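You operate a simulated robot arm through the tools that you are given. There is no shell and no other tool. Be economical: measure what you need, move in short steps, check, and stop when the job is done.

The job below is to be done with a simulated two-armed robot. You get a single attempt, and the scene is never put back.

JOB
Wipe up the blue puddle with the grey pad, then bin the pad.
Fine: the pad comes from the clean up kit, whose lid ends closed; it goes into the bin marked yard waste. What is to be rubbed or washed off counts as gone when no trace of it is left.

It is judged by the outcome, as a careful person would: the job done as asked, and still so three seconds after it is handed in. It fails if anything else is knocked over, pushed out of place, dropped, spilled or broken. A push-on lid holds only when it is set on centred and level and pressed home; a screw cap is set on level and turned clockwise until tight.

ROBOT AND FRAMES
Two 7-joint arms with two-finger grippers on one trunk, on a base that drives. Base frame: it is fixed to the floor where the robot stands at the start and does not move with it; the origin is under the middle of the robot, x ahead of it, y to its left, z up. Units: mm, degrees, N and s.
The left shoulder is at the start at [89, 164, 950], the right one opposite. With the tool pointing down near the work surface each hand reaches from about 100 to 680 mm from the robot's upright axis, wherever it stands, measured 20 degrees to its own side. Places, roughly: bin marked yard waste [100, -700, 200]; blue puddle [-200, 800, 600]; grey lid of orange bin [700, 200, 500]. Payload 2.45 kg a hand.
The TCP of each hand is the grasp point between the finger pads, 26 mm short of the fingertips. In the tool frame z runs along the fingers and y along their closing line. The gripper opens to 96 mm. The gripper's body begins 69 mm behind the TCP.
Orientation is that of the tool frame in the base frame, as a unit quaternion [x, y, z, w]. With the fingers straight down and closing along the base's y, the tool's x points along the base's -x, its y along +y and its z along -z.

CONTROLS
- The arms move only by the tool nudge_tool. It takes "left_increments", "right_increments" or both (then of equal length, played together; a hand with none holds still); each is a list of rows, each a list of 7 numbers: the shift along the base's x, y, z in units of 40 mm (1.0 is 40 mm), then the turn, a rotation vector about the base's x, y, z in units of 6 degrees (1.0 is 6 degrees), then the finger opening in mm, from 0 to 96. In form: [[x, y, z, rx, ry, rz, fingers], ...]. A call has 1 to 8 rows; each row shifts and turns the commanded pose from where the row before left it. A call with a number of a shift or a turn outside -1 to 1 is refused whole. Rows are played at 5 a second. More than 50 mm and 8.6 degrees between two rows, or a gripper value outside its range, and nothing of the call is played. Where a pose cannot be reached the arm comes as near as it can. A force on the tool above 40 N (or 10 N above the force at the start of the call, whichever is more), or a blocked arm, ends the call early, and 0.2 s more pass. The fingers move at their own pace and stop on an object; they squeeze with about 37 N. The grip force told is the motor's: it shows also when the fingers shut on nothing. Time passes only in rows, and 0.2 s behind the last, so rows that do not move let the fingers close. It gives the time, the measured TCP pose, the force on the tool (base axes), the opening and the grip force at its end, in the units of the frame above (readings bear some noise), with the torque about the TCP (base axes, N m) and any sound that the robot's microphone picked up, and new pictures: "views" is both (left out), scene, wrist or none (wrist: the cameras of the hands that moved).
- Cameras (640 x 400 px; columns grow to the right, rows downward): "scene" is now at [241.8, 7.3, 1391.6]; the picture's right is [0.06, -1.00, 0.00], its down [-0.93, -0.05, -0.36] and it looks along [0.36, 0.02, -0.93] (base axes); focal length 214 px, centre (320, 200). "left" rides on the left gripper at [82, -3, -98] in its tool frame; the picture's right is [0.04, 1.00, 0.00], its down [-0.73, 0.03, -0.68] and it looks along [-0.68, 0.03, 0.73] (tool axes); focal length 256 px, centre (320, 200). "right" rides on the right gripper at [82, 3, -98] in its tool frame; the picture's right is [-0.04, 1.00, 0.00], its down [-0.73, -0.03, -0.68] and it looks along [-0.68, -0.03, 0.73] (tool axes); focal length 256 px, centre (320, 200). There is no depth. A picture from a camera that has moved, and an enlarged one, comes with that camera's place and axes in the base frame and with its lens.
- lift_body(by): slides the trunk up (or, below 0, down) by that many mm; the arms and the scene camera ride with it, the base frame stays. It gives what a move gives, with no picture.
- steer(legs): drives the robot by 1 to 6 legs, each [ahead, left, turn to the left] in mm, mm and degrees, along the robot's own axes; the way and the turn of a leg run together, so that a leg with both is an arc; at most 1500 mm and 180 degrees a leg. The arms and the cameras ride along, it lands a little off, and it stops where it bumps. It gives what a move gives, and a new picture of the scene camera.
- turn_head(pan, tilt): turns the head with the scene camera to pan (to the left, within 120 degrees either way) and tilt (down, from -29 to 69), counted from straight ahead of the robot. It gives what a move gives, and a new picture of the scene camera.
- zoom(camera, box): a new picture of the part [left, top, right, bottom] of that camera's present view, enlarged. No time passes.
- close_job(): hands the job in; it is judged then, once.

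Go step by step. Nothing tells you exact positions but the pictures and the camera data: compare them with the known pose of the tool, close in by small moves and look again before you grip or let go. The budget is 120 turns and 260 pictures, counting those below and the enlarged ones. Unless the task says otherwise, let go and move clear before handing in.

The tools are called after "Emit:" as name(argument=value, ...) on one line, values as JSON. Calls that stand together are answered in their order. nudge_tool: Moves the arms, as the interface text tells. Its arguments: {"type":"object","properties":{"left_increments":{"type":"array","items":{"type":"array","items":{"type":"number"}}},"right_increments":{"type":"array","items":{"type":"array","items":{"type":"number"}}},"views":{"type":"string","enum":["both","scene","wrist","none"]}},"required":[]} The other tools are called the same way: lift_body (by) slides the trunk up or down; steer (legs) drives the base; turn_head (pan, tilt) turns the head that bears the scene camera; zoom (camera, box) takes an enlarged picture of a part of a camera's view; close_job () hands the job in.

At the start:

```text
time_s: 0.0
left_tool_pos: [356.3, 491.5, 1052.8]
left_orientation: [0.0, 1.0, 0.0, -0.001]
left_force: [0.3, -0.5, 0.8]
left_ft_torque: [0.04, -0.02, 0.02]
left_opening: 96.2
left_grasp_force: 0.0
right_tool_pos: [376.2, 71.2, 1052.7]
right_orientation: [0.0, 1.0, -0.001, -0.001]
right_force: [0.2, -0.9, -0.6]
right_ft_torque: [0.04, 0.01, -0.04]
right_opening: 95.8
right_grasp_force: 0.0
trunk travel left (down, up): [-125.0, 442.0]
robot x, y, heading: [0.1, -1.6, 0.0]
head pan, tilt: [3.2, 68.8]
```

scene: 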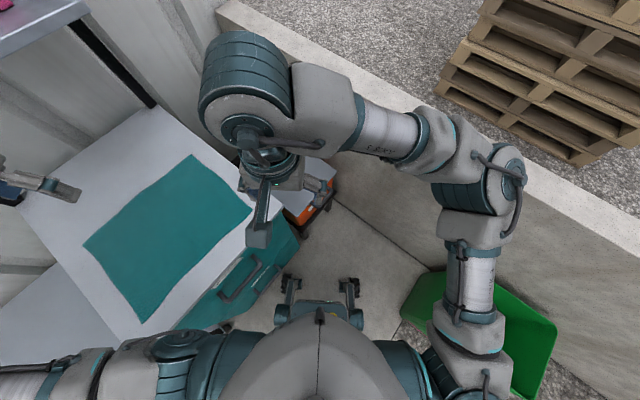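
right: 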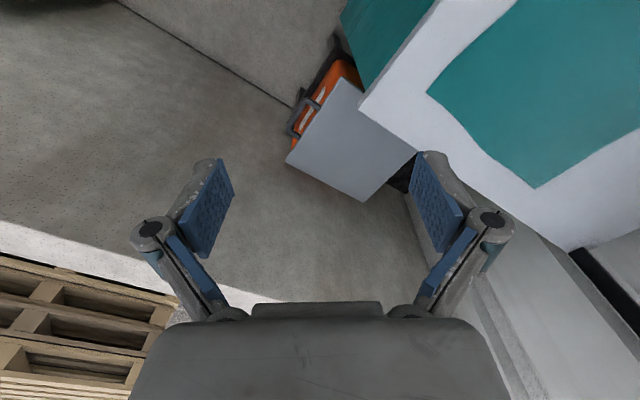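
left: 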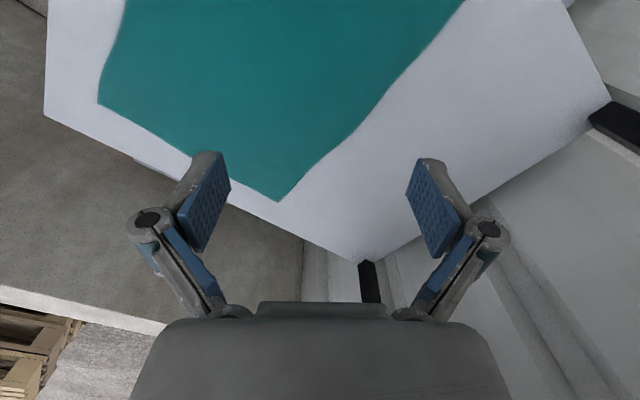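

I see a bench with a teal mat to the left ahead, an orange bin with a grey lid below, and a green bin to the right. I'll look around with the head first.

Emit:
turn_head(pan=20, tilt=35)

Emit:
turn_head(pan=100, tilt=40)

Emit:
turn_head(pan=-85, tilt=40)

```text
time_s: 1.0
left_tool_pos: [351.4, 489.6, 1056.0]
left_orientation: [0.0, 1.0, 0.001, 0.001]
left_force: [-0.1, -0.5, -0.3]
left_ft_torque: [-0.03, 0.0, -0.02]
left_opening: 96.0
left_grasp_force: 0.1
right_tool_pos: [373.0, 68.7, 1052.6]
right_orientation: [-0.001, 1.0, 0.001, 0.001]
right_force: [0.2, 0.3, 0.2]
right_ft_torque: [0.02, 0.01, 0.02]
right_opening: 95.8
right_grasp_force: 0.1
trunk travel left (down, up): [-125.0, 442.0]
robot x, y, heading: [-2.9, -0.8, 0.3]
head pan, tilt: [20.0, 35.0]
camera scene: at [269.0, 34.3, 1434.9], right [0.34, -0.94, 0.0], down [-0.54, -0.2, -0.82], along [0.77, 0.28, -0.58], focal length 214 px, centre (320, 200)
```

scene: 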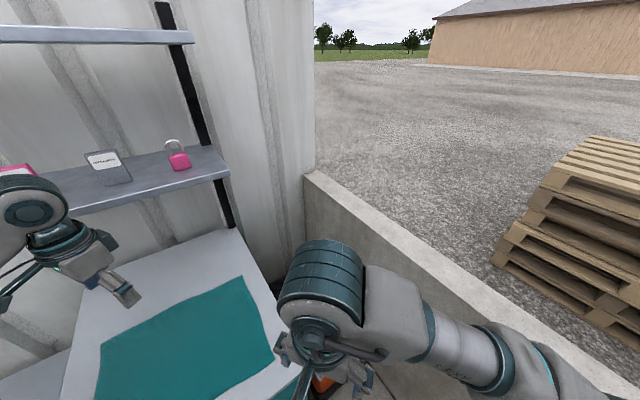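

```text
time_s: 2.5
left_tool_pos: [351.4, 488.1, 1055.3]
left_orientation: [-0.001, 1.0, 0.001, 0.001]
left_force: [-0.7, 0.1, 0.0]
left_ft_torque: [0.0, 0.01, -0.03]
left_opening: 96.1
left_grasp_force: 0.0
right_tool_pos: [371.7, 69.4, 1054.3]
right_orientation: [0.0, 1.0, 0.001, 0.001]
right_force: [0.2, 0.0, 0.3]
right_ft_torque: [0.0, 0.01, 0.07]
right_opening: 96.1
right_grasp_force: 0.1
trunk travel left (down, up): [-125.0, 442.0]
robot x, y, heading: [1.7, -4.6, -0.2]
head pan, tilt: [100.0, 40.0]
camera scene: at [171.3, 88.0, 1427.8], right [0.98, 0.17, -0.01], down [0.11, -0.64, -0.76], along [-0.14, 0.75, -0.64], focal length 214 px, centre (320, 200)
```

scene: 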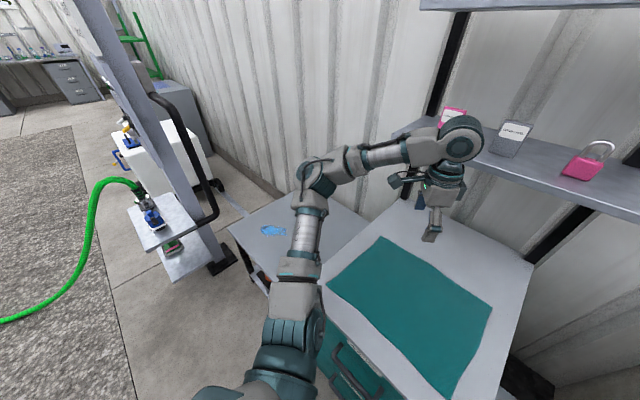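

```text
time_s: 5.3
left_tool_pos: [351.7, 488.5, 1054.7]
left_orientation: [-0.001, 1.0, 0.001, 0.0]
left_force: [-0.5, 1.2, -0.4]
left_ft_torque: [0.0, 0.02, 0.01]
left_opening: 95.9
left_grasp_force: 0.0
right_tool_pos: [373.3, 70.0, 1054.4]
right_orientation: [-0.001, 1.0, 0.002, 0.0]
right_force: [-0.5, -1.5, -0.7]
right_ft_torque: [0.01, -0.02, -0.02]
right_opening: 95.8
right_grasp_force: 0.1
trunk travel left (down, up): [-125.0, 442.0]
robot x, y, heading: [0.8, 1.0, -0.1]
head pan, tilt: [-85.0, 40.0]
camera scene: at [193.4, -80.6, 1428.2], right [-1.0, -0.09, 0.0], down [-0.06, 0.64, -0.77], along [0.06, -0.77, -0.64], focal length 214 px, centre (320, 200)
```

scene: 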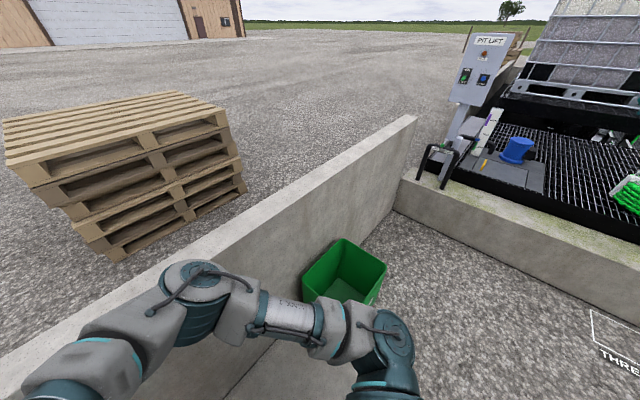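

The yard-waste bin looks like the green one; the puddle lies on a low table left. I zoom on the bin and the orange box.

Emit:
zoom(camera="right", box=[260, 20, 440, 220])

Emit:
zoom(camera="scene", box=[270, 210, 430, 330])

Emit:
turn_head(pan=115, tilt=55)

```text
2.00 times, centred on (350, 120) of right
camera zoom: at [291.2, 72.7, 1151.5], right [0.04, 1.0, 0.0], down [0.73, -0.03, 0.68], along [0.68, -0.03, -0.73], focal length 512 px, centre (260, 360)
```

zoom: 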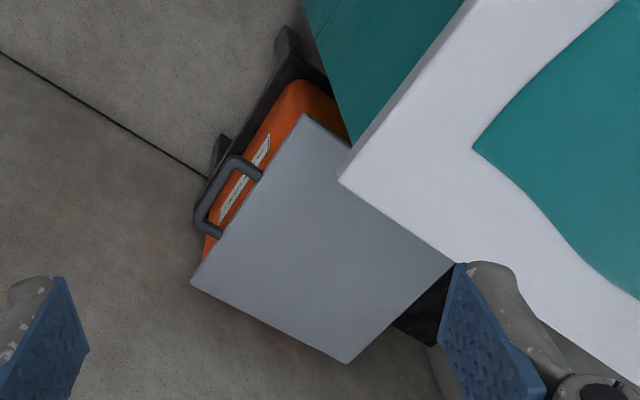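

```text
3.33 times, centred on (350, 270) of scene
camera zoom: at [193.4, -80.6, 1428.2], right [-1.0, -0.09, 0.0], down [-0.06, 0.64, -0.77], along [0.06, -0.77, -0.64], focal length 715 px, centre (220, -33)
```

zoom: 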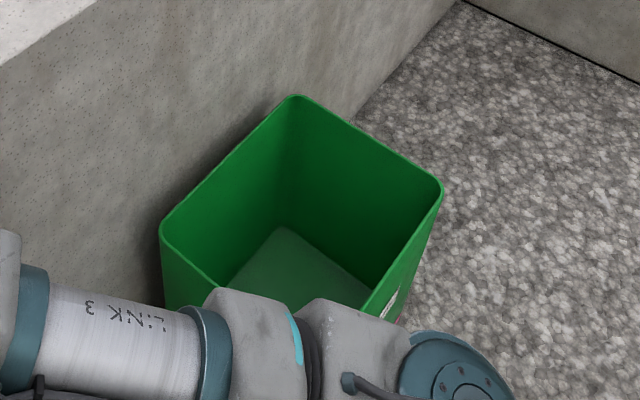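

```text
time_s: 8.2
left_tool_pos: [353.0, 488.5, 1054.8]
left_orientation: [0.0, 1.0, 0.001, 0.001]
left_force: [-0.3, -0.2, 0.2]
left_ft_torque: [-0.01, -0.03, 0.04]
left_opening: 96.0
left_grasp_force: 0.0
right_tool_pos: [373.6, 68.7, 1054.2]
right_orientation: [0.0, 1.0, 0.001, 0.0]
right_force: [-1.2, -0.4, -0.1]
right_ft_torque: [0.0, 0.0, 0.0]
right_opening: 95.9
right_grasp_force: 0.1
trunk travel left (down, up): [-125.0, 442.0]
robot x, y, heading: [-3.2, -0.1, -0.0]
head pan, tilt: [115.0, 55.0]
camera scene: at [155.4, 69.6, 1407.2], right [0.91, 0.42, -0.01], down [0.34, -0.74, -0.57], along [-0.25, 0.52, -0.82], focal length 214 px, centre (320, 200)
```

scene: 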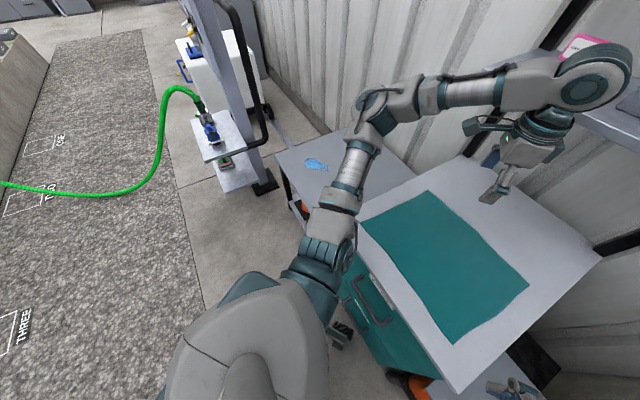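

I need a better look at the orange box. I move the right hand sideways and look again.

Emit:
nudge_tool(right_increments=[[-0.5, -1, 0, 0, 0, 0, 96], [-0.5, -1, 0, 0, 0, 0, 96], [-0.5, -1, 0, 0, 0, 0, 96], [0, -1, 0, 0, 0, 0, 96], [0, -1, 0, 0, 0, 0, 96], [0, -1, 0, 0, 0, 0, 96], [0, -1, 0, 0, 0, 0, 96], [0, -1, 0, 0, 0, 0, 96]], views="none")

Emit:
turn_head(pan=10, tilt=55)

Emit:
zoom(camera="scene", box=[200, 150, 400, 275])

```text
time_s: 10.0
left_tool_pos: [351.5, 488.0, 1057.2]
left_orientation: [0.0, 1.0, 0.002, 0.002]
left_force: [-0.6, 0.4, 0.1]
left_ft_torque: [-0.02, 0.0, -0.02]
left_opening: 95.9
left_grasp_force: 0.2
right_tool_pos: [312.0, -252.2, 1054.8]
right_orientation: [-0.001, 1.0, 0.002, 0.003]
right_force: [0.5, -0.3, 1.2]
right_ft_torque: [-0.03, 0.01, 0.0]
right_opening: 95.8
right_grasp_force: 0.0
trunk travel left (down, up): [-125.0, 442.0]
robot x, y, heading: [-1.1, 0.6, 0.1]
head pan, tilt: [115.0, 55.0]
```

```text
time_s: 11.8
left_tool_pos: [352.0, 488.8, 1055.6]
left_orientation: [-0.001, 1.0, 0.001, 0.001]
left_force: [0.2, -0.4, 0.1]
left_ft_torque: [-0.03, 0.01, -0.01]
left_opening: 95.8
left_grasp_force: 0.1
right_tool_pos: [311.1, -249.7, 1054.4]
right_orientation: [0.001, 1.0, 0.001, 0.002]
right_force: [0.3, 0.6, -0.3]
right_ft_torque: [0.02, -0.01, 0.02]
right_opening: 95.9
right_grasp_force: 0.0
trunk travel left (down, up): [-125.0, 442.0]
robot x, y, heading: [-1.3, -1.8, -0.0]
head pan, tilt: [10.0, 55.0]
camera scene: at [256.0, 13.4, 1407.1], right [0.17, -0.98, 0.0], down [-0.81, -0.14, -0.57], along [0.56, 0.1, -0.82], focal length 214 px, centre (320, 200)
```

scene: 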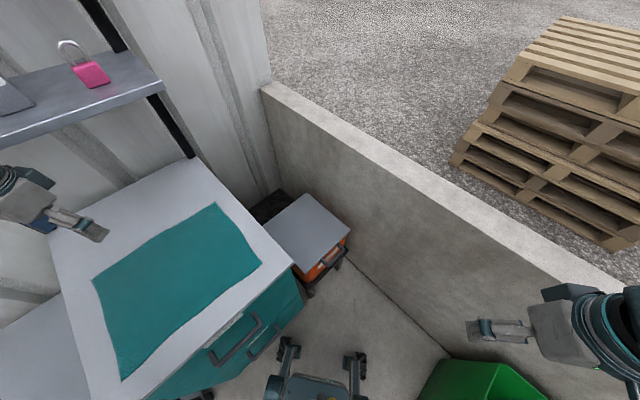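

```text
3.20 times, centred on (300, 212) of scene
camera zoom: at [256.0, 13.4, 1407.1], right [0.17, -0.98, 0.0], down [-0.81, -0.14, -0.57], along [0.56, 0.1, -0.82], focal length 686 px, centre (384, 160)
```

zoom: 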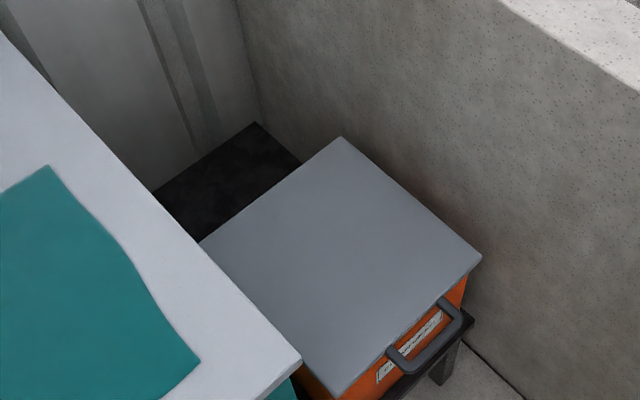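

The orange box on a stand has a grey lid with a U handle at its front (about [600, 18, 500]), depth direction about 54° left of ahead. I'll tuck the left hand, then drive to face the box.

Emit:
nudge_tool(left_increments=[[-0.3, -1, 0, 0, 0, 0, 96], [-0.3, -1, 0, 0, 0, 0, 96], [-0.3, -1, 0, 0, 0, 0, 96], [-0.3, -1, 0, 0, 0, 0, 96], [0, -1, 0, 0, 0, 0, 96], [0, -1, 0, 0, 0, 0, 96]], right_increments=[[0, 0, 0, 0, 0, 0, 96], [0, 0, 0, 0, 0, 0, 96], [0, 0, 0, 0, 0, 0, 96], [0, 0, 0, 0, 0, 0, 96], [0, 0, 0, 0, 0, 0, 96], [0, 0, 0, 0, 0, 0, 96]], views="none")

Emit:
turn_head(pan=40, tilt=60)

Emit:
turn_head(pan=-50, tilt=69)

```text
time_s: 13.2
left_tool_pos: [304.2, 244.5, 1057.9]
left_orientation: [-0.001, 1.0, 0.002, 0.001]
left_force: [0.4, 0.5, -0.1]
left_ft_torque: [0.02, -0.01, 0.0]
left_opening: 96.0
left_grasp_force: 0.0
right_tool_pos: [313.0, -253.8, 1052.8]
right_orientation: [0.0, 1.0, 0.002, 0.001]
right_force: [-0.5, -0.4, -1.2]
right_ft_torque: [0.01, 0.01, 0.03]
right_opening: 96.2
right_grasp_force: 0.0
trunk travel left (down, up): [-125.0, 442.0]
robot x, y, heading: [-3.3, -0.5, 0.2]
head pan, tilt: [10.0, 55.0]
```

```text
time_s: 14.2
left_tool_pos: [304.6, 246.7, 1055.6]
left_orientation: [-0.001, 1.0, 0.002, 0.001]
left_force: [-0.1, 0.5, 0.0]
left_ft_torque: [0.02, 0.01, 0.02]
left_opening: 95.8
left_grasp_force: 0.1
right_tool_pos: [312.6, -250.6, 1053.2]
right_orientation: [0.0, 1.0, 0.0, 0.002]
right_force: [-1.1, 0.0, 0.5]
right_ft_torque: [0.02, 0.03, -0.01]
right_opening: 96.1
right_grasp_force: 0.2
trunk travel left (down, up): [-125.0, 442.0]
robot x, y, heading: [3.3, -1.1, 0.1]
head pan, tilt: [40.0, 60.0]
camera scene: at [235.9, 42.4, 1401.2], right [0.64, -0.77, 0.0], down [-0.67, -0.56, -0.5], along [0.38, 0.32, -0.87], focal length 214 px, centre (320, 200)
```

scene: 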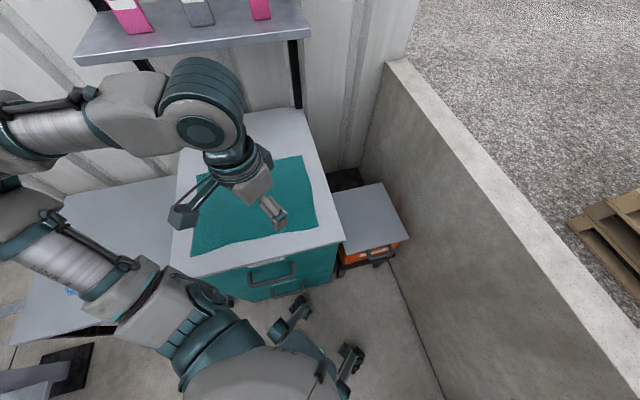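

```text
time_s: 15.8
left_tool_pos: [304.6, 247.8, 1055.1]
left_orientation: [-0.001, 1.0, 0.002, 0.002]
left_force: [-0.4, -1.4, 0.1]
left_ft_torque: [0.01, 0.0, 0.03]
left_opening: 96.0
left_grasp_force: 0.1
right_tool_pos: [312.0, -251.4, 1054.0]
right_orientation: [0.001, 1.0, 0.0, 0.001]
right_force: [-0.6, 0.4, 0.1]
right_ft_torque: [0.02, 0.01, 0.01]
right_opening: 96.1
right_grasp_force: 0.0
trunk travel left (down, up): [-125.0, 442.0]
robot x, y, heading: [1.1, 1.2, 0.1]
head pan, tilt: [-50.0, 68.8]
camera scene: at [220.7, -43.7, 1391.9], right [-0.77, -0.64, 0.0], down [-0.6, 0.71, -0.36], along [0.23, -0.28, -0.93], focal length 214 px, centre (320, 200)
```

scene: 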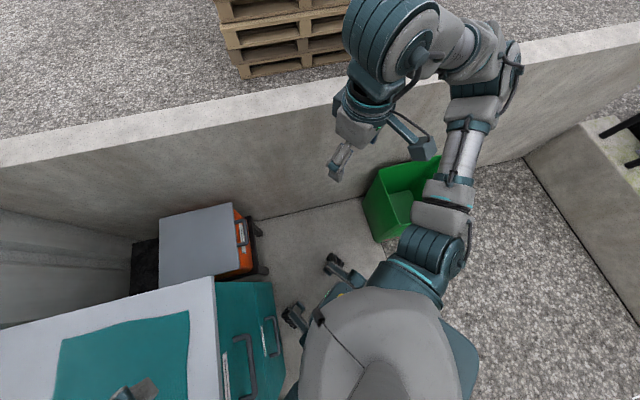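

The way is clear enough; I turn left 54° on the spot, then slide right 250 mm and back a bit.

Emit:
steer(legs=[[-20, 0, 0], [0, 0, 54], [0, -250, 0]])

Emit:
turn_head(pan=-15, tilt=58)

```text
time_s: 20.5
left_tool_pos: [149.2, 254.9, 1052.7]
left_orientation: [-0.455, 0.891, -0.005, 0.004]
left_force: [-0.2, 0.4, 0.4]
left_ft_torque: [0.0, 0.02, 0.02]
left_opening: 96.1
left_grasp_force: 0.0
right_tool_pos: [557.8, -31.9, 1057.5]
right_orientation: [-0.456, 0.89, -0.004, 0.004]
right_force: [-0.9, -0.2, -0.2]
right_ft_torque: [-0.02, -0.01, 0.01]
right_opening: 96.0
right_grasp_force: 0.2
trunk travel left (down, up): [-125.0, 442.0]
robot x, y, heading: [182.5, -146.5, 54.1]
head pan, tilt: [-50.0, 68.8]
camera scene: at [336.2, 14.2, 1392.2], right [0.07, -1.0, 0.01], down [-0.93, -0.07, -0.37], along [0.37, 0.02, -0.93], focal length 214 px, centre (320, 200)
```

scene: 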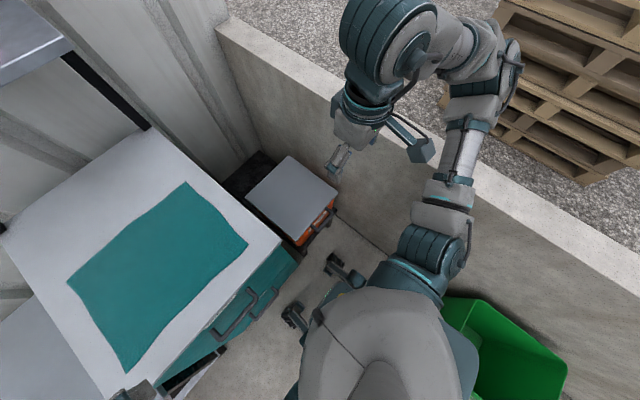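

```text
time_s: 21.5
left_tool_pos: [149.5, 249.1, 1054.7]
left_orientation: [-0.455, 0.891, -0.003, 0.004]
left_force: [-0.7, 0.3, 0.0]
left_ft_torque: [0.0, 0.0, -0.02]
left_opening: 96.0
left_grasp_force: 0.1
right_tool_pos: [558.1, -36.1, 1057.1]
right_orientation: [-0.457, 0.89, -0.003, 0.004]
right_force: [0.2, -0.9, -0.8]
right_ft_torque: [-0.02, -0.04, -0.02]
right_opening: 96.1
right_grasp_force: 0.0
trunk travel left (down, up): [-125.0, 442.0]
robot x, y, heading: [178.9, -144.8, 54.1]
head pan, tilt: [-15.0, 58.0]
camera scene: at [334.8, 52.9, 1403.6], right [0.63, -0.78, 0.01], down [-0.66, -0.54, -0.53], along [0.41, 0.33, -0.85], focal length 214 px, centre (320, 200)
```

scene: 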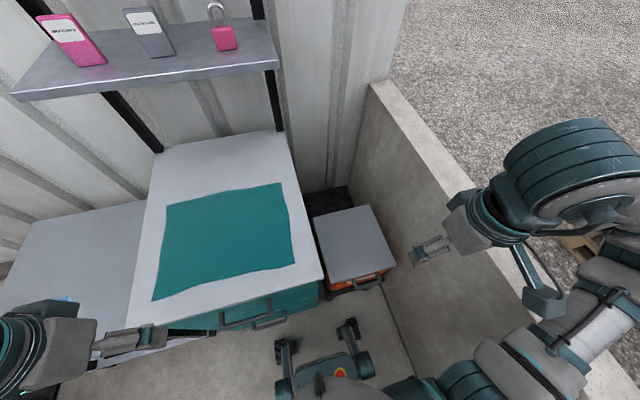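

Facing the box now. I check the wrist view of its label and handle.

Emit:
zoom(camera="right", box=[0, 0, 640, 400])

Emit:
zoom(camera="scene", box=[290, 190, 420, 300])

```text
1.00 times, centred on (320, 200) of right (not enlarged: the box is as wide or as high as the picture)
camera zoom: at [506.8, -100.4, 1154.2], right [-0.79, 0.62, -0.01], down [0.45, 0.58, 0.68], along [0.43, 0.53, -0.73], focal length 256 px, centre (320, 200)
```

zoom: 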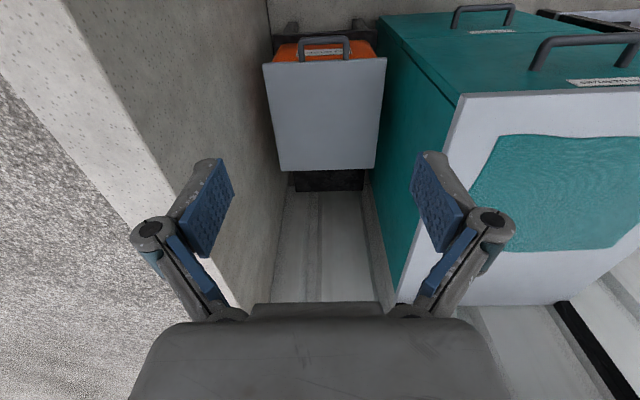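

```text
3.64 times, centred on (355, 245) of scene
camera zoom: at [334.8, 52.9, 1403.6], right [0.63, -0.78, 0.01], down [-0.66, -0.54, -0.53], along [0.41, 0.33, -0.85], focal length 780 px, centre (193, 36)
```

zoom: 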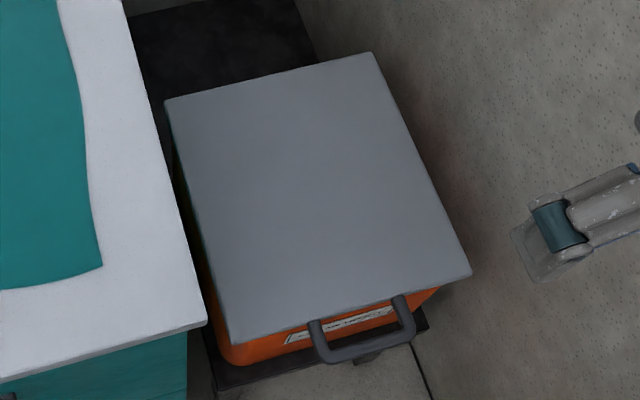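

Emit:
zoom(camera="right", box=[265, 30, 375, 100])

Emit:
zoom(camera="right", box=[290, 35, 350, 70])

```text
5.71 times, centred on (320, 65) of right
camera zoom: at [506.8, -100.4, 1154.2], right [-0.79, 0.62, -0.01], down [0.45, 0.58, 0.68], along [0.43, 0.53, -0.73], focal length 1463 px, centre (320, 971)
```

zoom: 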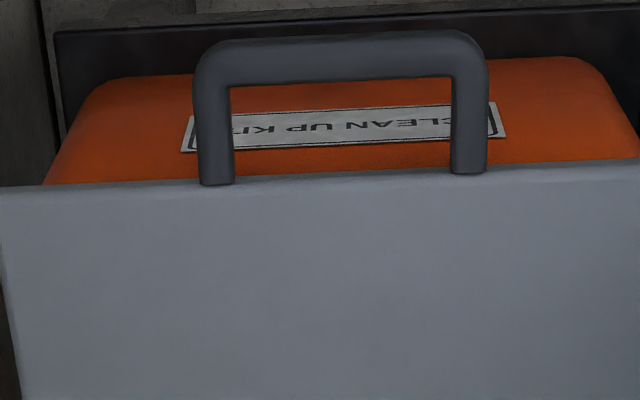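

```text
10.67 times, centred on (320, 52) of right
camera zoom: at [506.8, -100.4, 1154.2], right [-0.79, 0.62, -0.01], down [0.45, 0.58, 0.68], along [0.43, 0.53, -0.73], focal length 2730 px, centre (320, 1773)
```

zoom: 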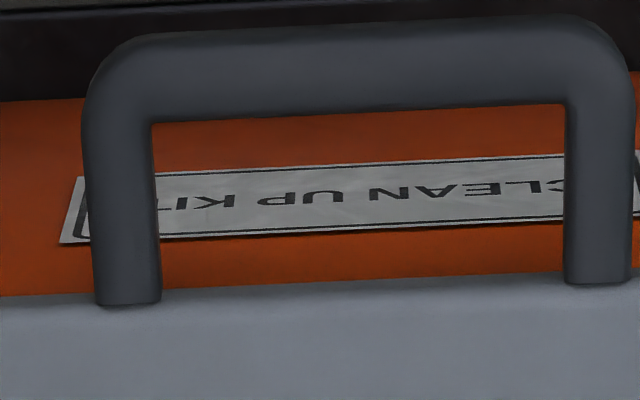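

The orange box is labelled CLEAN UP KIT, with a hinged-looking lid and a U handle projecting toward me. I turn the right hand's closing line across the bar and lower it.

Emit:
nudge_tool(right_increments=[[-0.1, -0.1, -0.8, 0, 0, -1, 96], [-0.1, -0.1, -0.8, 0, 0, -1, 96], [-0.1, -0.1, -0.8, 0, 0, -1, 96], [-0.1, -0.1, -0.8, 0, 0, -1, 96], [-0.1, -0.1, -0.8, 0, 0, -1, 96], [-0.1, -0.1, -0.8, 0, 0, -1, 96], [0, 0, -0.8, 0, 0, -1, 96], [0, 0, -0.8, 0, 0, -1, 96]], views="both")

```text
time_s: 23.5
left_tool_pos: [147.2, 268.7, 1058.9]
left_orientation: [-0.476, 0.88, -0.003, 0.009]
left_force: [-0.6, 0.3, -0.4]
left_ft_torque: [-0.12, 0.08, 0.01]
left_opening: 96.2
left_grasp_force: 0.1
right_tool_pos: [589.8, 23.3, 853.7]
right_orientation: [-0.063, 0.998, 0.013, 0.027]
right_force: [0.5, 1.3, -0.5]
right_ft_torque: [-0.04, 0.05, -0.01]
right_opening: 96.0
right_grasp_force: 0.2
right hand out of reach, approached as far as the arm can: row 5, 6, 7, 8
trunk travel left (down, up): [-125.0, 442.0]
robot x, y, heading: [201.9, -124.0, 56.6]
head pan, tilt: [-15.0, 58.0]
stopped in row 8 (right hand): the arm was blocked; the commanded pose is now the measured one
camera scene: at [321.1, 85.7, 1412.1], right [0.67, -0.74, 0.02], down [-0.62, -0.57, -0.54], along [0.41, 0.34, -0.84], focal length 214 px, centre (320, 200)
camera right: at [504.2, 13.3, 945.8], right [-0.09, 1.0, 0.02], down [0.69, 0.05, 0.72], along [0.71, 0.08, -0.7], focal length 256 px, centre (320, 200)
```

scene: 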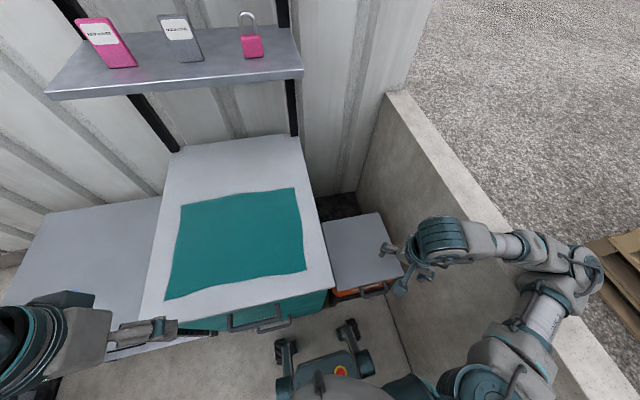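
right: 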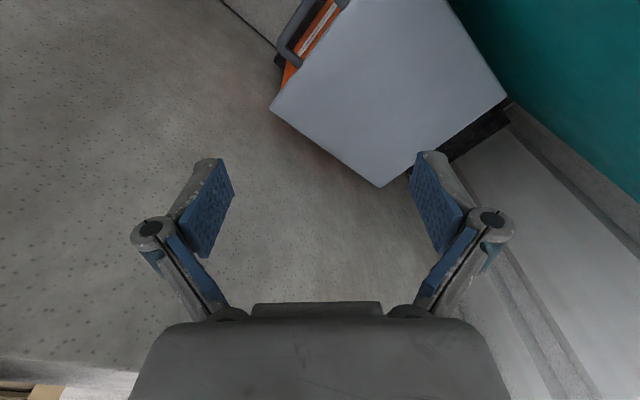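

The right forearm hit the concrete wall and shoved the base slightly. I'll raise the hand and go back near the start, facing about 8°, where the elbow stays clear of the wall.

Emit:
nudge_tool(right_increments=[[-0.5, -0.5, 1, 0, 0, 0, 96], [-0.5, -0.5, 1, 0, 0, 0, 96], [-0.5, -0.5, 1, 0, 0, 0, 96], [-0.5, -0.5, 1, 0, 0, 0, 96], [0, 0, 1, 0, 0, 0, 96]], views="none")

Emit:
steer(legs=[[-11, 187, 0], [0, 0, -48]])

```text
time_s: 24.7
left_tool_pos: [163.6, 263.5, 1056.9]
left_orientation: [-0.476, 0.88, 0.005, 0.001]
left_force: [0.0, -0.8, -0.2]
left_ft_torque: [0.04, 0.05, 0.01]
left_opening: 96.1
left_grasp_force: 0.1
right_tool_pos: [526.7, -54.2, 1041.9]
right_orientation: [-0.071, 0.997, 0.009, 0.009]
right_force: [0.5, -0.1, 0.4]
right_ft_torque: [0.04, 0.03, 0.0]
right_opening: 95.9
right_grasp_force: 0.0
right hand out of reach, approached as far as the arm can: row 1
trunk travel left (down, up): [-125.0, 442.0]
robot x, y, heading: [203.1, -119.0, 56.8]
head pan, tilt: [-15.0, 58.0]
```

```text
time_s: 28.4
left_tool_pos: [301.2, 251.5, 1058.1]
left_orientation: [-0.072, 0.997, 0.005, 0.003]
left_force: [0.3, 0.1, 0.1]
left_ft_torque: [-0.01, -0.03, 0.0]
left_opening: 96.0
left_grasp_force: 0.2
right_tool_pos: [303.9, -231.2, 1040.6]
right_orientation: [0.346, 0.938, 0.006, 0.013]
right_force: [-0.7, 0.0, -0.5]
right_ft_torque: [0.02, -0.01, 0.01]
right_opening: 96.2
right_grasp_force: 0.1
trunk travel left (down, up): [-125.0, 442.0]
robot x, y, heading: [36.6, -27.9, 8.1]
head pan, tilt: [-15.0, 58.0]
camera scene: at [290.1, -18.7, 1403.4], right [-0.12, -0.99, 0.0], down [-0.84, 0.1, -0.53], along [0.52, -0.06, -0.85], focal length 214 px, centre (320, 200)
```

scene: 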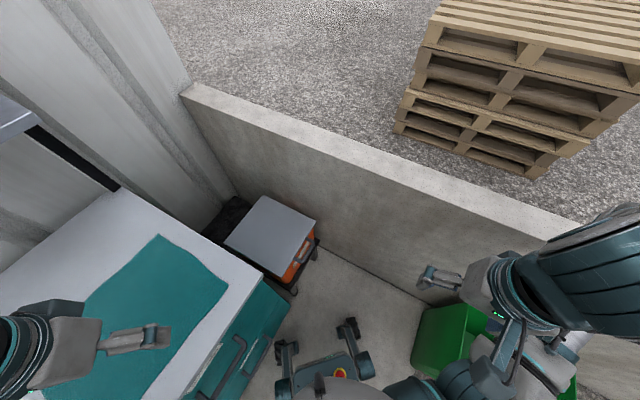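

The hand is clear of the wall now. I move towards in front of the handle while tilting the tool to point forward-down along the box's depth.

Emit:
nudge_tool(right_increments=[[0.4, 0.3, -0.8, 0.81, -0.59, 0.6, 96], [0.4, 0.3, -0.8, 0.81, -0.59, 0, 96], [0.4, 0.3, -0.8, 0.81, -0.59, 0, 96], [0.4, 0.3, -0.8, 0.81, -0.59, 0, 96], [0.4, 0.3, -0.8, 0.81, -0.59, 0, 96], [0.4, 0.3, -0.8, 0.81, -0.59, 0, 96], [0.4, 0.3, -0.8, 0.81, -0.59, 0, 96], [0.4, 0.3, -0.8, 0.81, -0.59, 0, 96]], views="both")

```text
time_s: 30.2
left_tool_pos: [297.7, 255.8, 1058.3]
left_orientation: [-0.072, 0.997, 0.003, 0.004]
left_force: [0.5, 0.4, 0.6]
left_ft_torque: [-0.04, 0.01, 0.01]
left_opening: 95.7
left_grasp_force: 0.1
right_tool_pos: [512.9, -129.5, 851.2]
right_orientation: [0.292, 0.861, 0.394, 0.135]
right_force: [-0.5, -0.4, -0.1]
right_ft_torque: [0.03, 0.04, -0.03]
right_opening: 95.8
right_grasp_force: 0.0
right hand out of reach, approached as far as the arm can: row 3, 4, 5, 6, 7, 8
trunk travel left (down, up): [-125.0, 442.0]
robot x, y, heading: [34.5, -31.3, 8.4]
head pan, tilt: [-15.0, 58.0]
camera scene: at [290.1, -12.4, 1403.3], right [-0.12, -0.99, 0.0], down [-0.84, 0.1, -0.53], along [0.52, -0.06, -0.85], focal length 214 px, centre (320, 200)
camera right: at [404.8, -137.2, 916.5], right [0.43, 0.49, 0.76], down [0.26, -0.87, 0.42], along [0.87, 0.01, -0.5], focal length 256 px, centre (320, 200)
```

scene: 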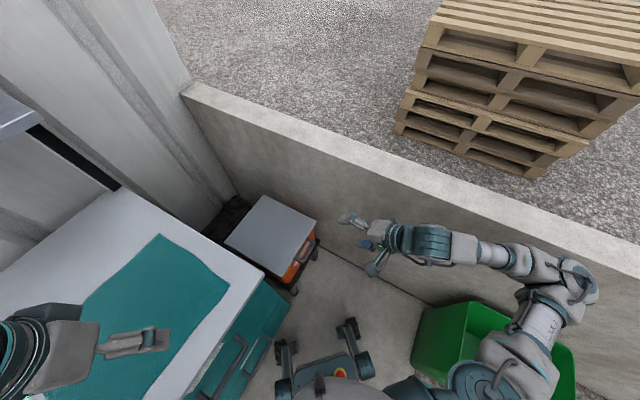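
right: 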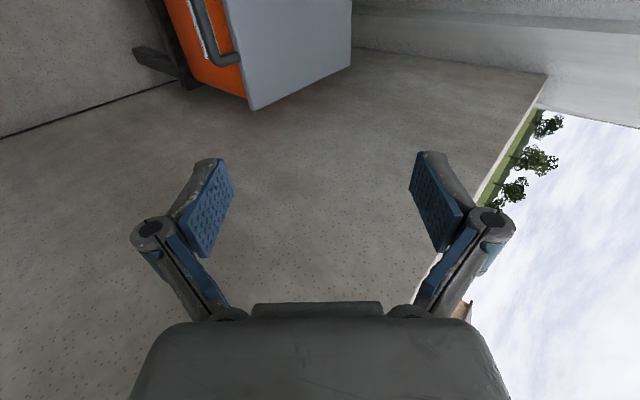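

The tilted pose was limited by height, so I lower the trunk and look.

Emit:
lift_body(by=-125)

Emit:
nudge_tool(right_increments=[[0.2, 0.4, -0.9, 0, 0, 0, 96], [0.2, 0.4, -0.9, 0, 0, 0, 96], [0.2, 0.4, -0.9, 0, 0, 0, 96]], views="both")

```text
time_s: 31.7
left_tool_pos: [296.2, 255.0, 933.4]
left_orientation: [-0.072, 0.997, 0.003, 0.006]
left_force: [-0.6, -0.2, 0.8]
left_ft_torque: [-0.01, -0.05, -0.01]
left_opening: 95.8
left_grasp_force: 0.2
right_tool_pos: [522.1, -128.7, 629.1]
right_orientation: [0.339, 0.879, 0.335, 0.026]
right_force: [-0.8, -0.8, -0.6]
right_ft_torque: [0.0, -0.02, -0.01]
right_opening: 96.1
right_grasp_force: 0.0
trunk travel left (down, up): [0.0, 567.0]
robot x, y, heading: [38.6, -30.8, 8.5]
head pan, tilt: [-15.0, 58.0]
```

```text
time_s: 32.5
left_tool_pos: [297.3, 256.2, 930.8]
left_orientation: [-0.072, 0.997, 0.002, 0.004]
left_force: [0.3, -0.5, 0.1]
left_ft_torque: [0.01, -0.01, -0.02]
left_opening: 95.8
left_grasp_force: 0.0
right_tool_pos: [545.5, -79.6, 518.6]
right_orientation: [0.338, 0.879, 0.334, 0.026]
right_force: [0.4, -0.6, -0.3]
right_ft_torque: [0.01, -0.01, 0.02]
right_opening: 96.0
right_grasp_force: 0.0
trunk travel left (down, up): [0.0, 567.0]
robot x, y, heading: [39.3, -30.9, 8.2]
head pan, tilt: [-15.0, 58.0]
camera scene: at [447.0, 12.5, 1231.4], right [-0.12, -0.99, 0.0], down [-0.85, 0.1, -0.53], along [0.52, -0.06, -0.85], focal length 214 px, centre (320, 200)
camera right: at [458.6, -84.7, 611.0], right [0.61, 0.52, 0.6], down [0.36, -0.85, 0.38], along [0.71, -0.01, -0.71], focal length 256 px, centre (320, 200)
```

scene: 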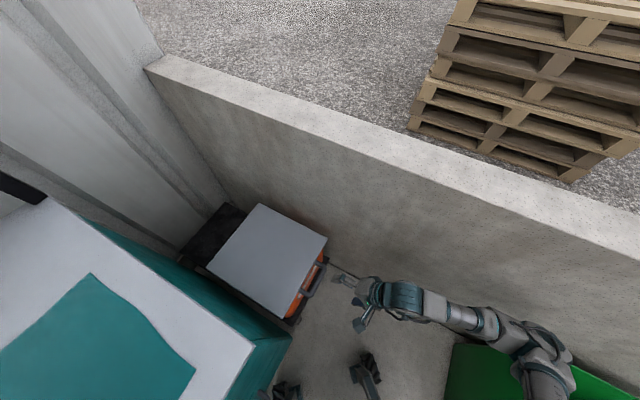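
right: 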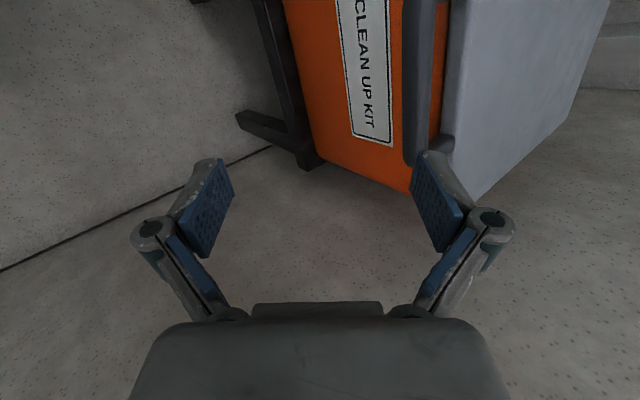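

The trunk lowering helped; the label and bar are close in view. I zoom in for an accurate bar position.

Emit:
zoom(camera="scene", box=[260, 200, 400, 340])

Emit:
zoom(camera="right", box=[320, 0, 520, 200])

```text
2.86 times, centred on (330, 270) of scene
camera zoom: at [447.0, 12.5, 1231.4], right [-0.12, -0.99, 0.0], down [-0.85, 0.1, -0.53], along [0.52, -0.06, -0.85], focal length 613 px, centre (291, 0)
```

zoom: 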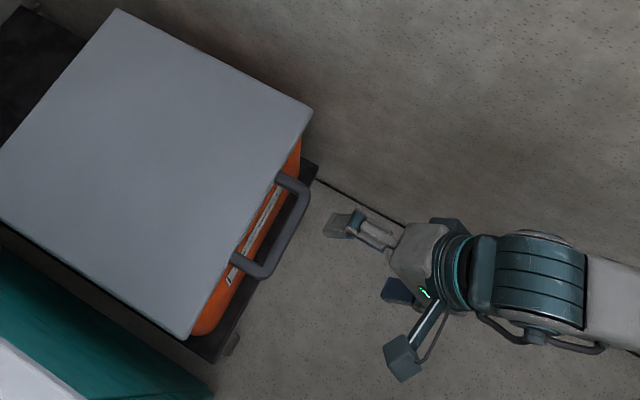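

```text
2.00 times, centred on (420, 100) of right
camera zoom: at [458.6, -84.7, 611.0], right [0.61, 0.52, 0.6], down [0.36, -0.85, 0.38], along [0.71, -0.01, -0.71], focal length 512 px, centre (120, 400)
```

zoom: 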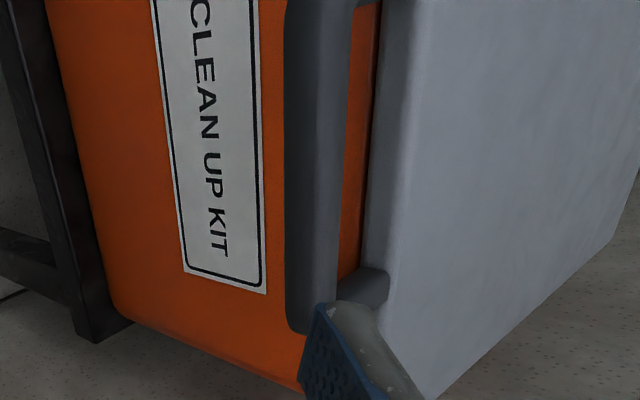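

Bar centre is about [585, 3, 505]. I correct the tilt and go to a pre-grasp point 70 mm short along the tool.

Emit:
nudge_tool(right_increments=[[0.09, 0.36, 0.3, -0.09, -0.77, 0.19, 60], [0.09, 0.36, 0.3, -0.09, -0.77, 0.19, 46], [0.09, 0.36, 0.3, -0.09, -0.77, 0.19, 46]], views="both")

Emit:
zoom(camera="scene", box=[260, 200, 400, 340])

```text
time_s: 33.3
left_tool_pos: [297.6, 256.3, 931.7]
left_orientation: [-0.071, 0.997, 0.001, 0.004]
left_force: [0.2, -0.3, -0.1]
left_ft_torque: [-0.02, 0.03, 0.02]
left_opening: 96.0
left_grasp_force: 0.1
right_tool_pos: [557.0, -36.6, 555.4]
right_orientation: [0.268, 0.884, 0.36, 0.127]
right_force: [0.3, -0.7, -0.5]
right_ft_torque: [0.0, 0.0, 0.02]
right_opening: 45.9
right_grasp_force: 0.0
trunk travel left (down, up): [0.0, 567.0]
robot x, y, heading: [34.8, -30.7, 8.5]
head pan, tilt: [-15.0, 58.0]
camera scene: at [446.4, 13.0, 1231.7], right [-0.12, -0.99, 0.0], down [-0.85, 0.1, -0.53], along [0.52, -0.06, -0.85], focal length 214 px, centre (320, 200)
camera right: at [450.1, -44.4, 624.1], right [0.42, 0.57, 0.71], down [0.31, -0.82, 0.48], along [0.85, 0.02, -0.52], focal length 256 px, centre (320, 200)
```

scene: 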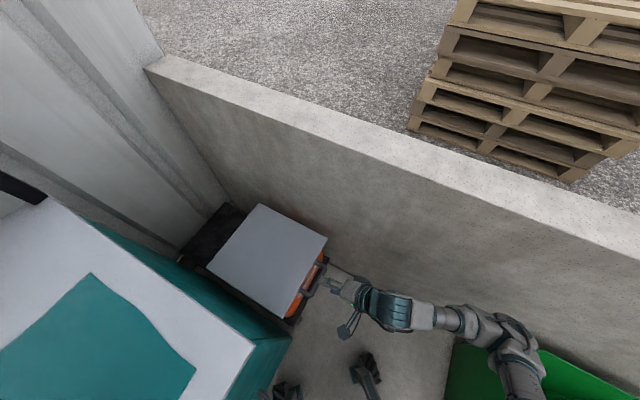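
right: 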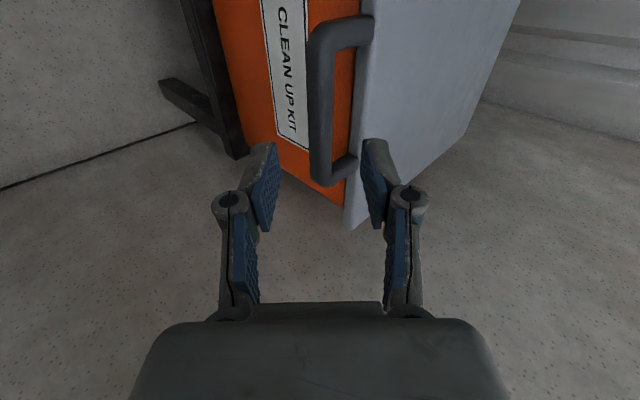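

```text
2.86 times, centred on (330, 270) of scene
camera zoom: at [446.4, 13.0, 1231.7], right [-0.12, -0.99, 0.0], down [-0.85, 0.1, -0.53], along [0.52, -0.06, -0.85], focal length 613 px, centre (291, 0)
```

zoom: 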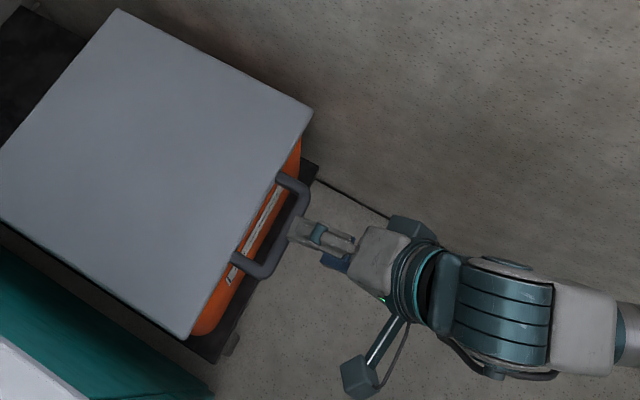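

The bar is lined up between the fingers. I advance 60 mm along the tool and look.

Emit:
nudge_tool(right_increments=[[0.31, 0.43, -0.53, 0, 0, 0, 46], [0.31, 0.43, -0.53, 0, 0, 0, 46], [0, 0, 0, 0, 0, 0, 46]], views="wrist")

```text
time_s: 34.1
left_tool_pos: [298.4, 256.8, 932.3]
left_orientation: [-0.072, 0.997, 0.003, 0.005]
left_force: [-0.4, 0.1, -0.6]
left_ft_torque: [-0.02, -0.04, 0.01]
left_opening: 96.0
left_grasp_force: 0.0
right_tool_pos: [582.4, -1.4, 513.6]
right_orientation: [0.268, 0.884, 0.361, 0.126]
right_force: [-0.2, 0.1, 0.0]
right_ft_torque: [0.01, 0.03, 0.0]
right_opening: 46.0
right_grasp_force: 0.1
trunk travel left (down, up): [0.0, 567.0]
robot x, y, heading: [39.6, -28.9, 8.0]
head pan, tilt: [-15.0, 58.0]
camera right: at [475.2, -10.0, 582.3], right [0.42, 0.57, 0.71], down [0.31, -0.82, 0.48], along [0.85, 0.02, -0.52], focal length 256 px, centre (320, 200)
```

right: 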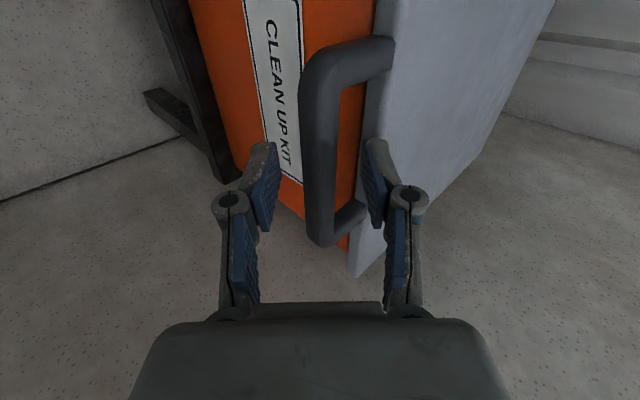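

The bar is between the pads; I close.

Emit:
nudge_tool(right_increments=[[0, 0, 0, 0, 0, 0, 0], [0, 0, 0, 0, 0, 0, 0], [0, 0, 0, 0, 0, 0, 0]], views="wrist")

```text
time_s: 34.9
left_tool_pos: [296.8, 257.3, 932.1]
left_orientation: [-0.072, 0.997, 0.001, 0.004]
left_force: [-0.6, 0.9, -0.6]
left_ft_torque: [0.05, 0.0, -0.01]
left_opening: 96.0
left_grasp_force: 0.1
right_tool_pos: [582.4, -2.1, 514.2]
right_orientation: [0.269, 0.884, 0.361, 0.126]
right_force: [0.0, 0.1, -0.4]
right_ft_torque: [0.39, 0.59, -0.71]
right_opening: 13.0
right_grasp_force: 40.0
trunk travel left (down, up): [0.0, 567.0]
robot x, y, heading: [38.9, -28.0, 8.1]
head pan, tilt: [-15.0, 58.0]
camera right: at [475.2, -10.1, 582.2], right [0.42, 0.57, 0.71], down [0.31, -0.82, 0.48], along [0.85, 0.02, -0.52], focal length 256 px, centre (320, 200)
```

right: 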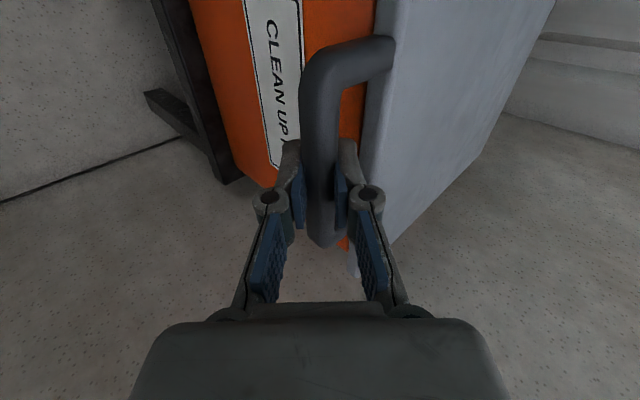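

Gripped (13 mm bar). I lift along an arc about the presumed rear hinge, two small steps first.

Emit:
nudge_tool(right_increments=[[0.03, 0.04, 0.89, -0.81, 0.59, 0, 0], [0.08, 0.11, 0.88, -0.81, 0.59, 0, 0]], views="both")

```text
time_s: 35.5
left_tool_pos: [298.2, 259.7, 931.4]
left_orientation: [-0.073, 0.997, 0.001, 0.005]
left_force: [-0.1, 0.1, 0.1]
left_ft_torque: [-0.02, 0.02, -0.01]
left_opening: 96.0
left_grasp_force: 0.1
right_tool_pos: [587.2, 5.2, 585.3]
right_orientation: [0.28, 0.917, 0.266, 0.095]
right_force: [8.3, 8.4, -3.1]
right_ft_torque: [0.52, 0.34, -0.71]
right_opening: 13.0
right_grasp_force: 39.2
trunk travel left (down, up): [0.0, 567.0]
robot x, y, heading: [38.2, -27.0, 8.6]
head pan, tilt: [-15.0, 58.0]
camera scene: at [448.0, 16.3, 1231.0], right [-0.12, -0.99, 0.0], down [-0.85, 0.1, -0.52], along [0.52, -0.06, -0.85], focal length 214 px, centre (320, 200)
camera right: at [489.8, 10.5, 666.4], right [0.5, 0.68, 0.54], down [0.37, -0.73, 0.57], along [0.78, -0.08, -0.62], focal length 256 px, centre (320, 200)
```

scene: 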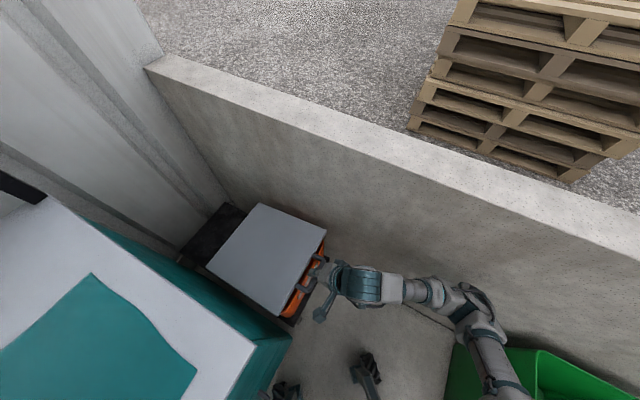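
right: 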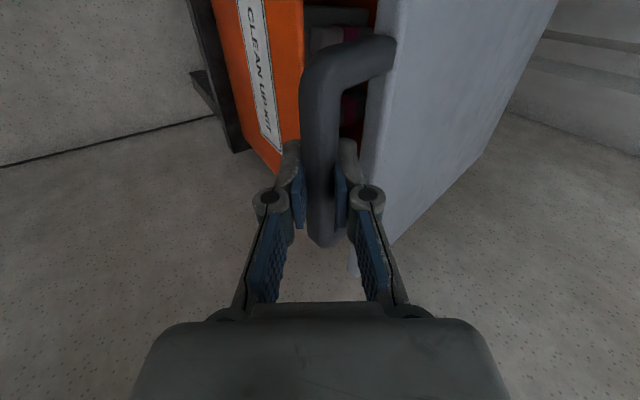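

The lid swings on a rear hinge. I continue along a slightly tighter arc.

Emit:
nudge_tool(right_increments=[[0.2, 0.28, 0.8, -0.81, 0.59, 0, 0], [0.19, 0.26, 0.78, -0.81, 0.59, 0, 0], [0.23, 0.32, 0.74, -0.81, 0.59, 0, 0], [0.27, 0.37, 0.7, -0.81, 0.59, 0, 0]], views="wrist")

```text
time_s: 36.5
left_tool_pos: [295.0, 255.9, 933.3]
left_orientation: [-0.073, 0.997, 0.004, 0.006]
left_force: [-0.1, 0.0, 0.0]
left_ft_torque: [0.01, -0.01, -0.02]
left_opening: 95.9
left_grasp_force: 0.1
right_tool_pos: [619.7, 51.2, 709.4]
right_orientation: [0.29, 0.954, 0.072, 0.028]
right_force: [-16.9, -17.3, 15.6]
right_ft_torque: [-0.11, -0.01, -1.03]
right_opening: 12.9
right_grasp_force: 39.6
trunk travel left (down, up): [0.0, 567.0]
robot x, y, heading: [39.4, -28.6, 8.4]
head pan, tilt: [-15.0, 58.0]
camera right: at [544.9, 87.3, 804.9], right [0.58, 0.8, 0.16], down [0.53, -0.52, 0.67], along [0.62, -0.31, -0.72], focal length 256 px, centre (320, 200)
```

right: 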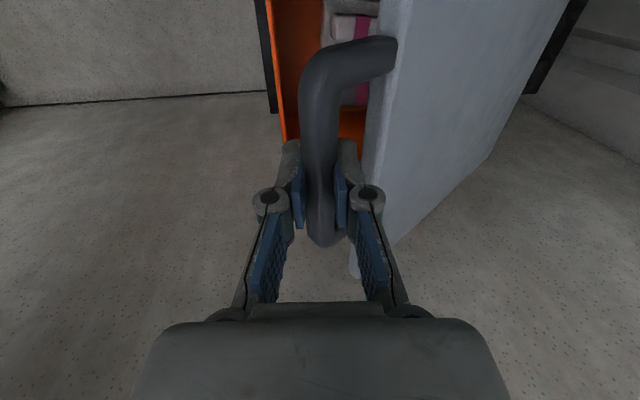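

Lid is about 36° open; the push says the true radius is a bit larger. I continue with a corrected arc.

Emit:
nudge_tool(right_increments=[[0.3, 0.41, 0.83, -0.81, 0.59, 0, 0], [0.37, 0.51, 0.64, -0.81, 0.59, 0, 0], [0.4, 0.55, 0.57, -0.81, 0.59, 0, 0]], views="both")

```text
time_s: 37.3
left_tool_pos: [297.3, 257.9, 931.3]
left_orientation: [-0.073, 0.997, 0.002, 0.005]
left_force: [-0.2, -0.3, -0.4]
left_ft_torque: [-0.01, -0.01, -0.02]
left_opening: 95.9
left_grasp_force: 0.1
right_tool_pos: [666.0, 113.8, 787.1]
right_orientation: [0.29, 0.954, -0.077, -0.023]
right_force: [-3.1, -1.1, 4.3]
right_ft_torque: [-0.7, -0.81, -0.78]
right_opening: 12.7
right_grasp_force: 40.3
trunk travel left (down, up): [0.0, 567.0]
robot x, y, heading: [43.2, -26.2, 8.1]
head pan, tilt: [-15.0, 58.0]
camera scene: at [446.5, 16.2, 1231.5], right [-0.12, -0.99, 0.0], down [-0.84, 0.1, -0.53], along [0.52, -0.06, -0.85], focal length 214 px, centre (320, 200)
camera right: at [608.3, 175.5, 883.4], right [0.58, 0.8, -0.16], down [0.65, -0.34, 0.67], along [0.48, -0.5, -0.72], focal length 256 px, centre (320, 200)
```

scene: 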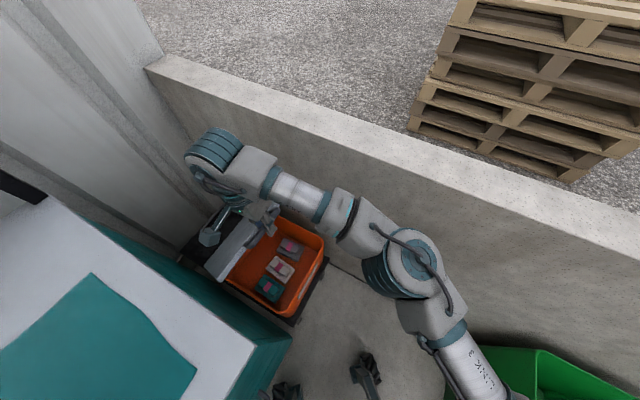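
right: 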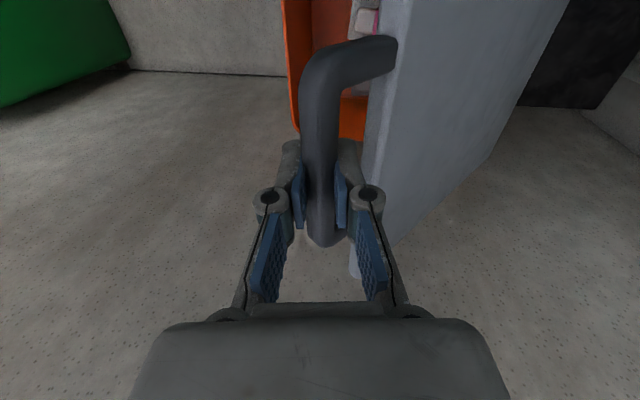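

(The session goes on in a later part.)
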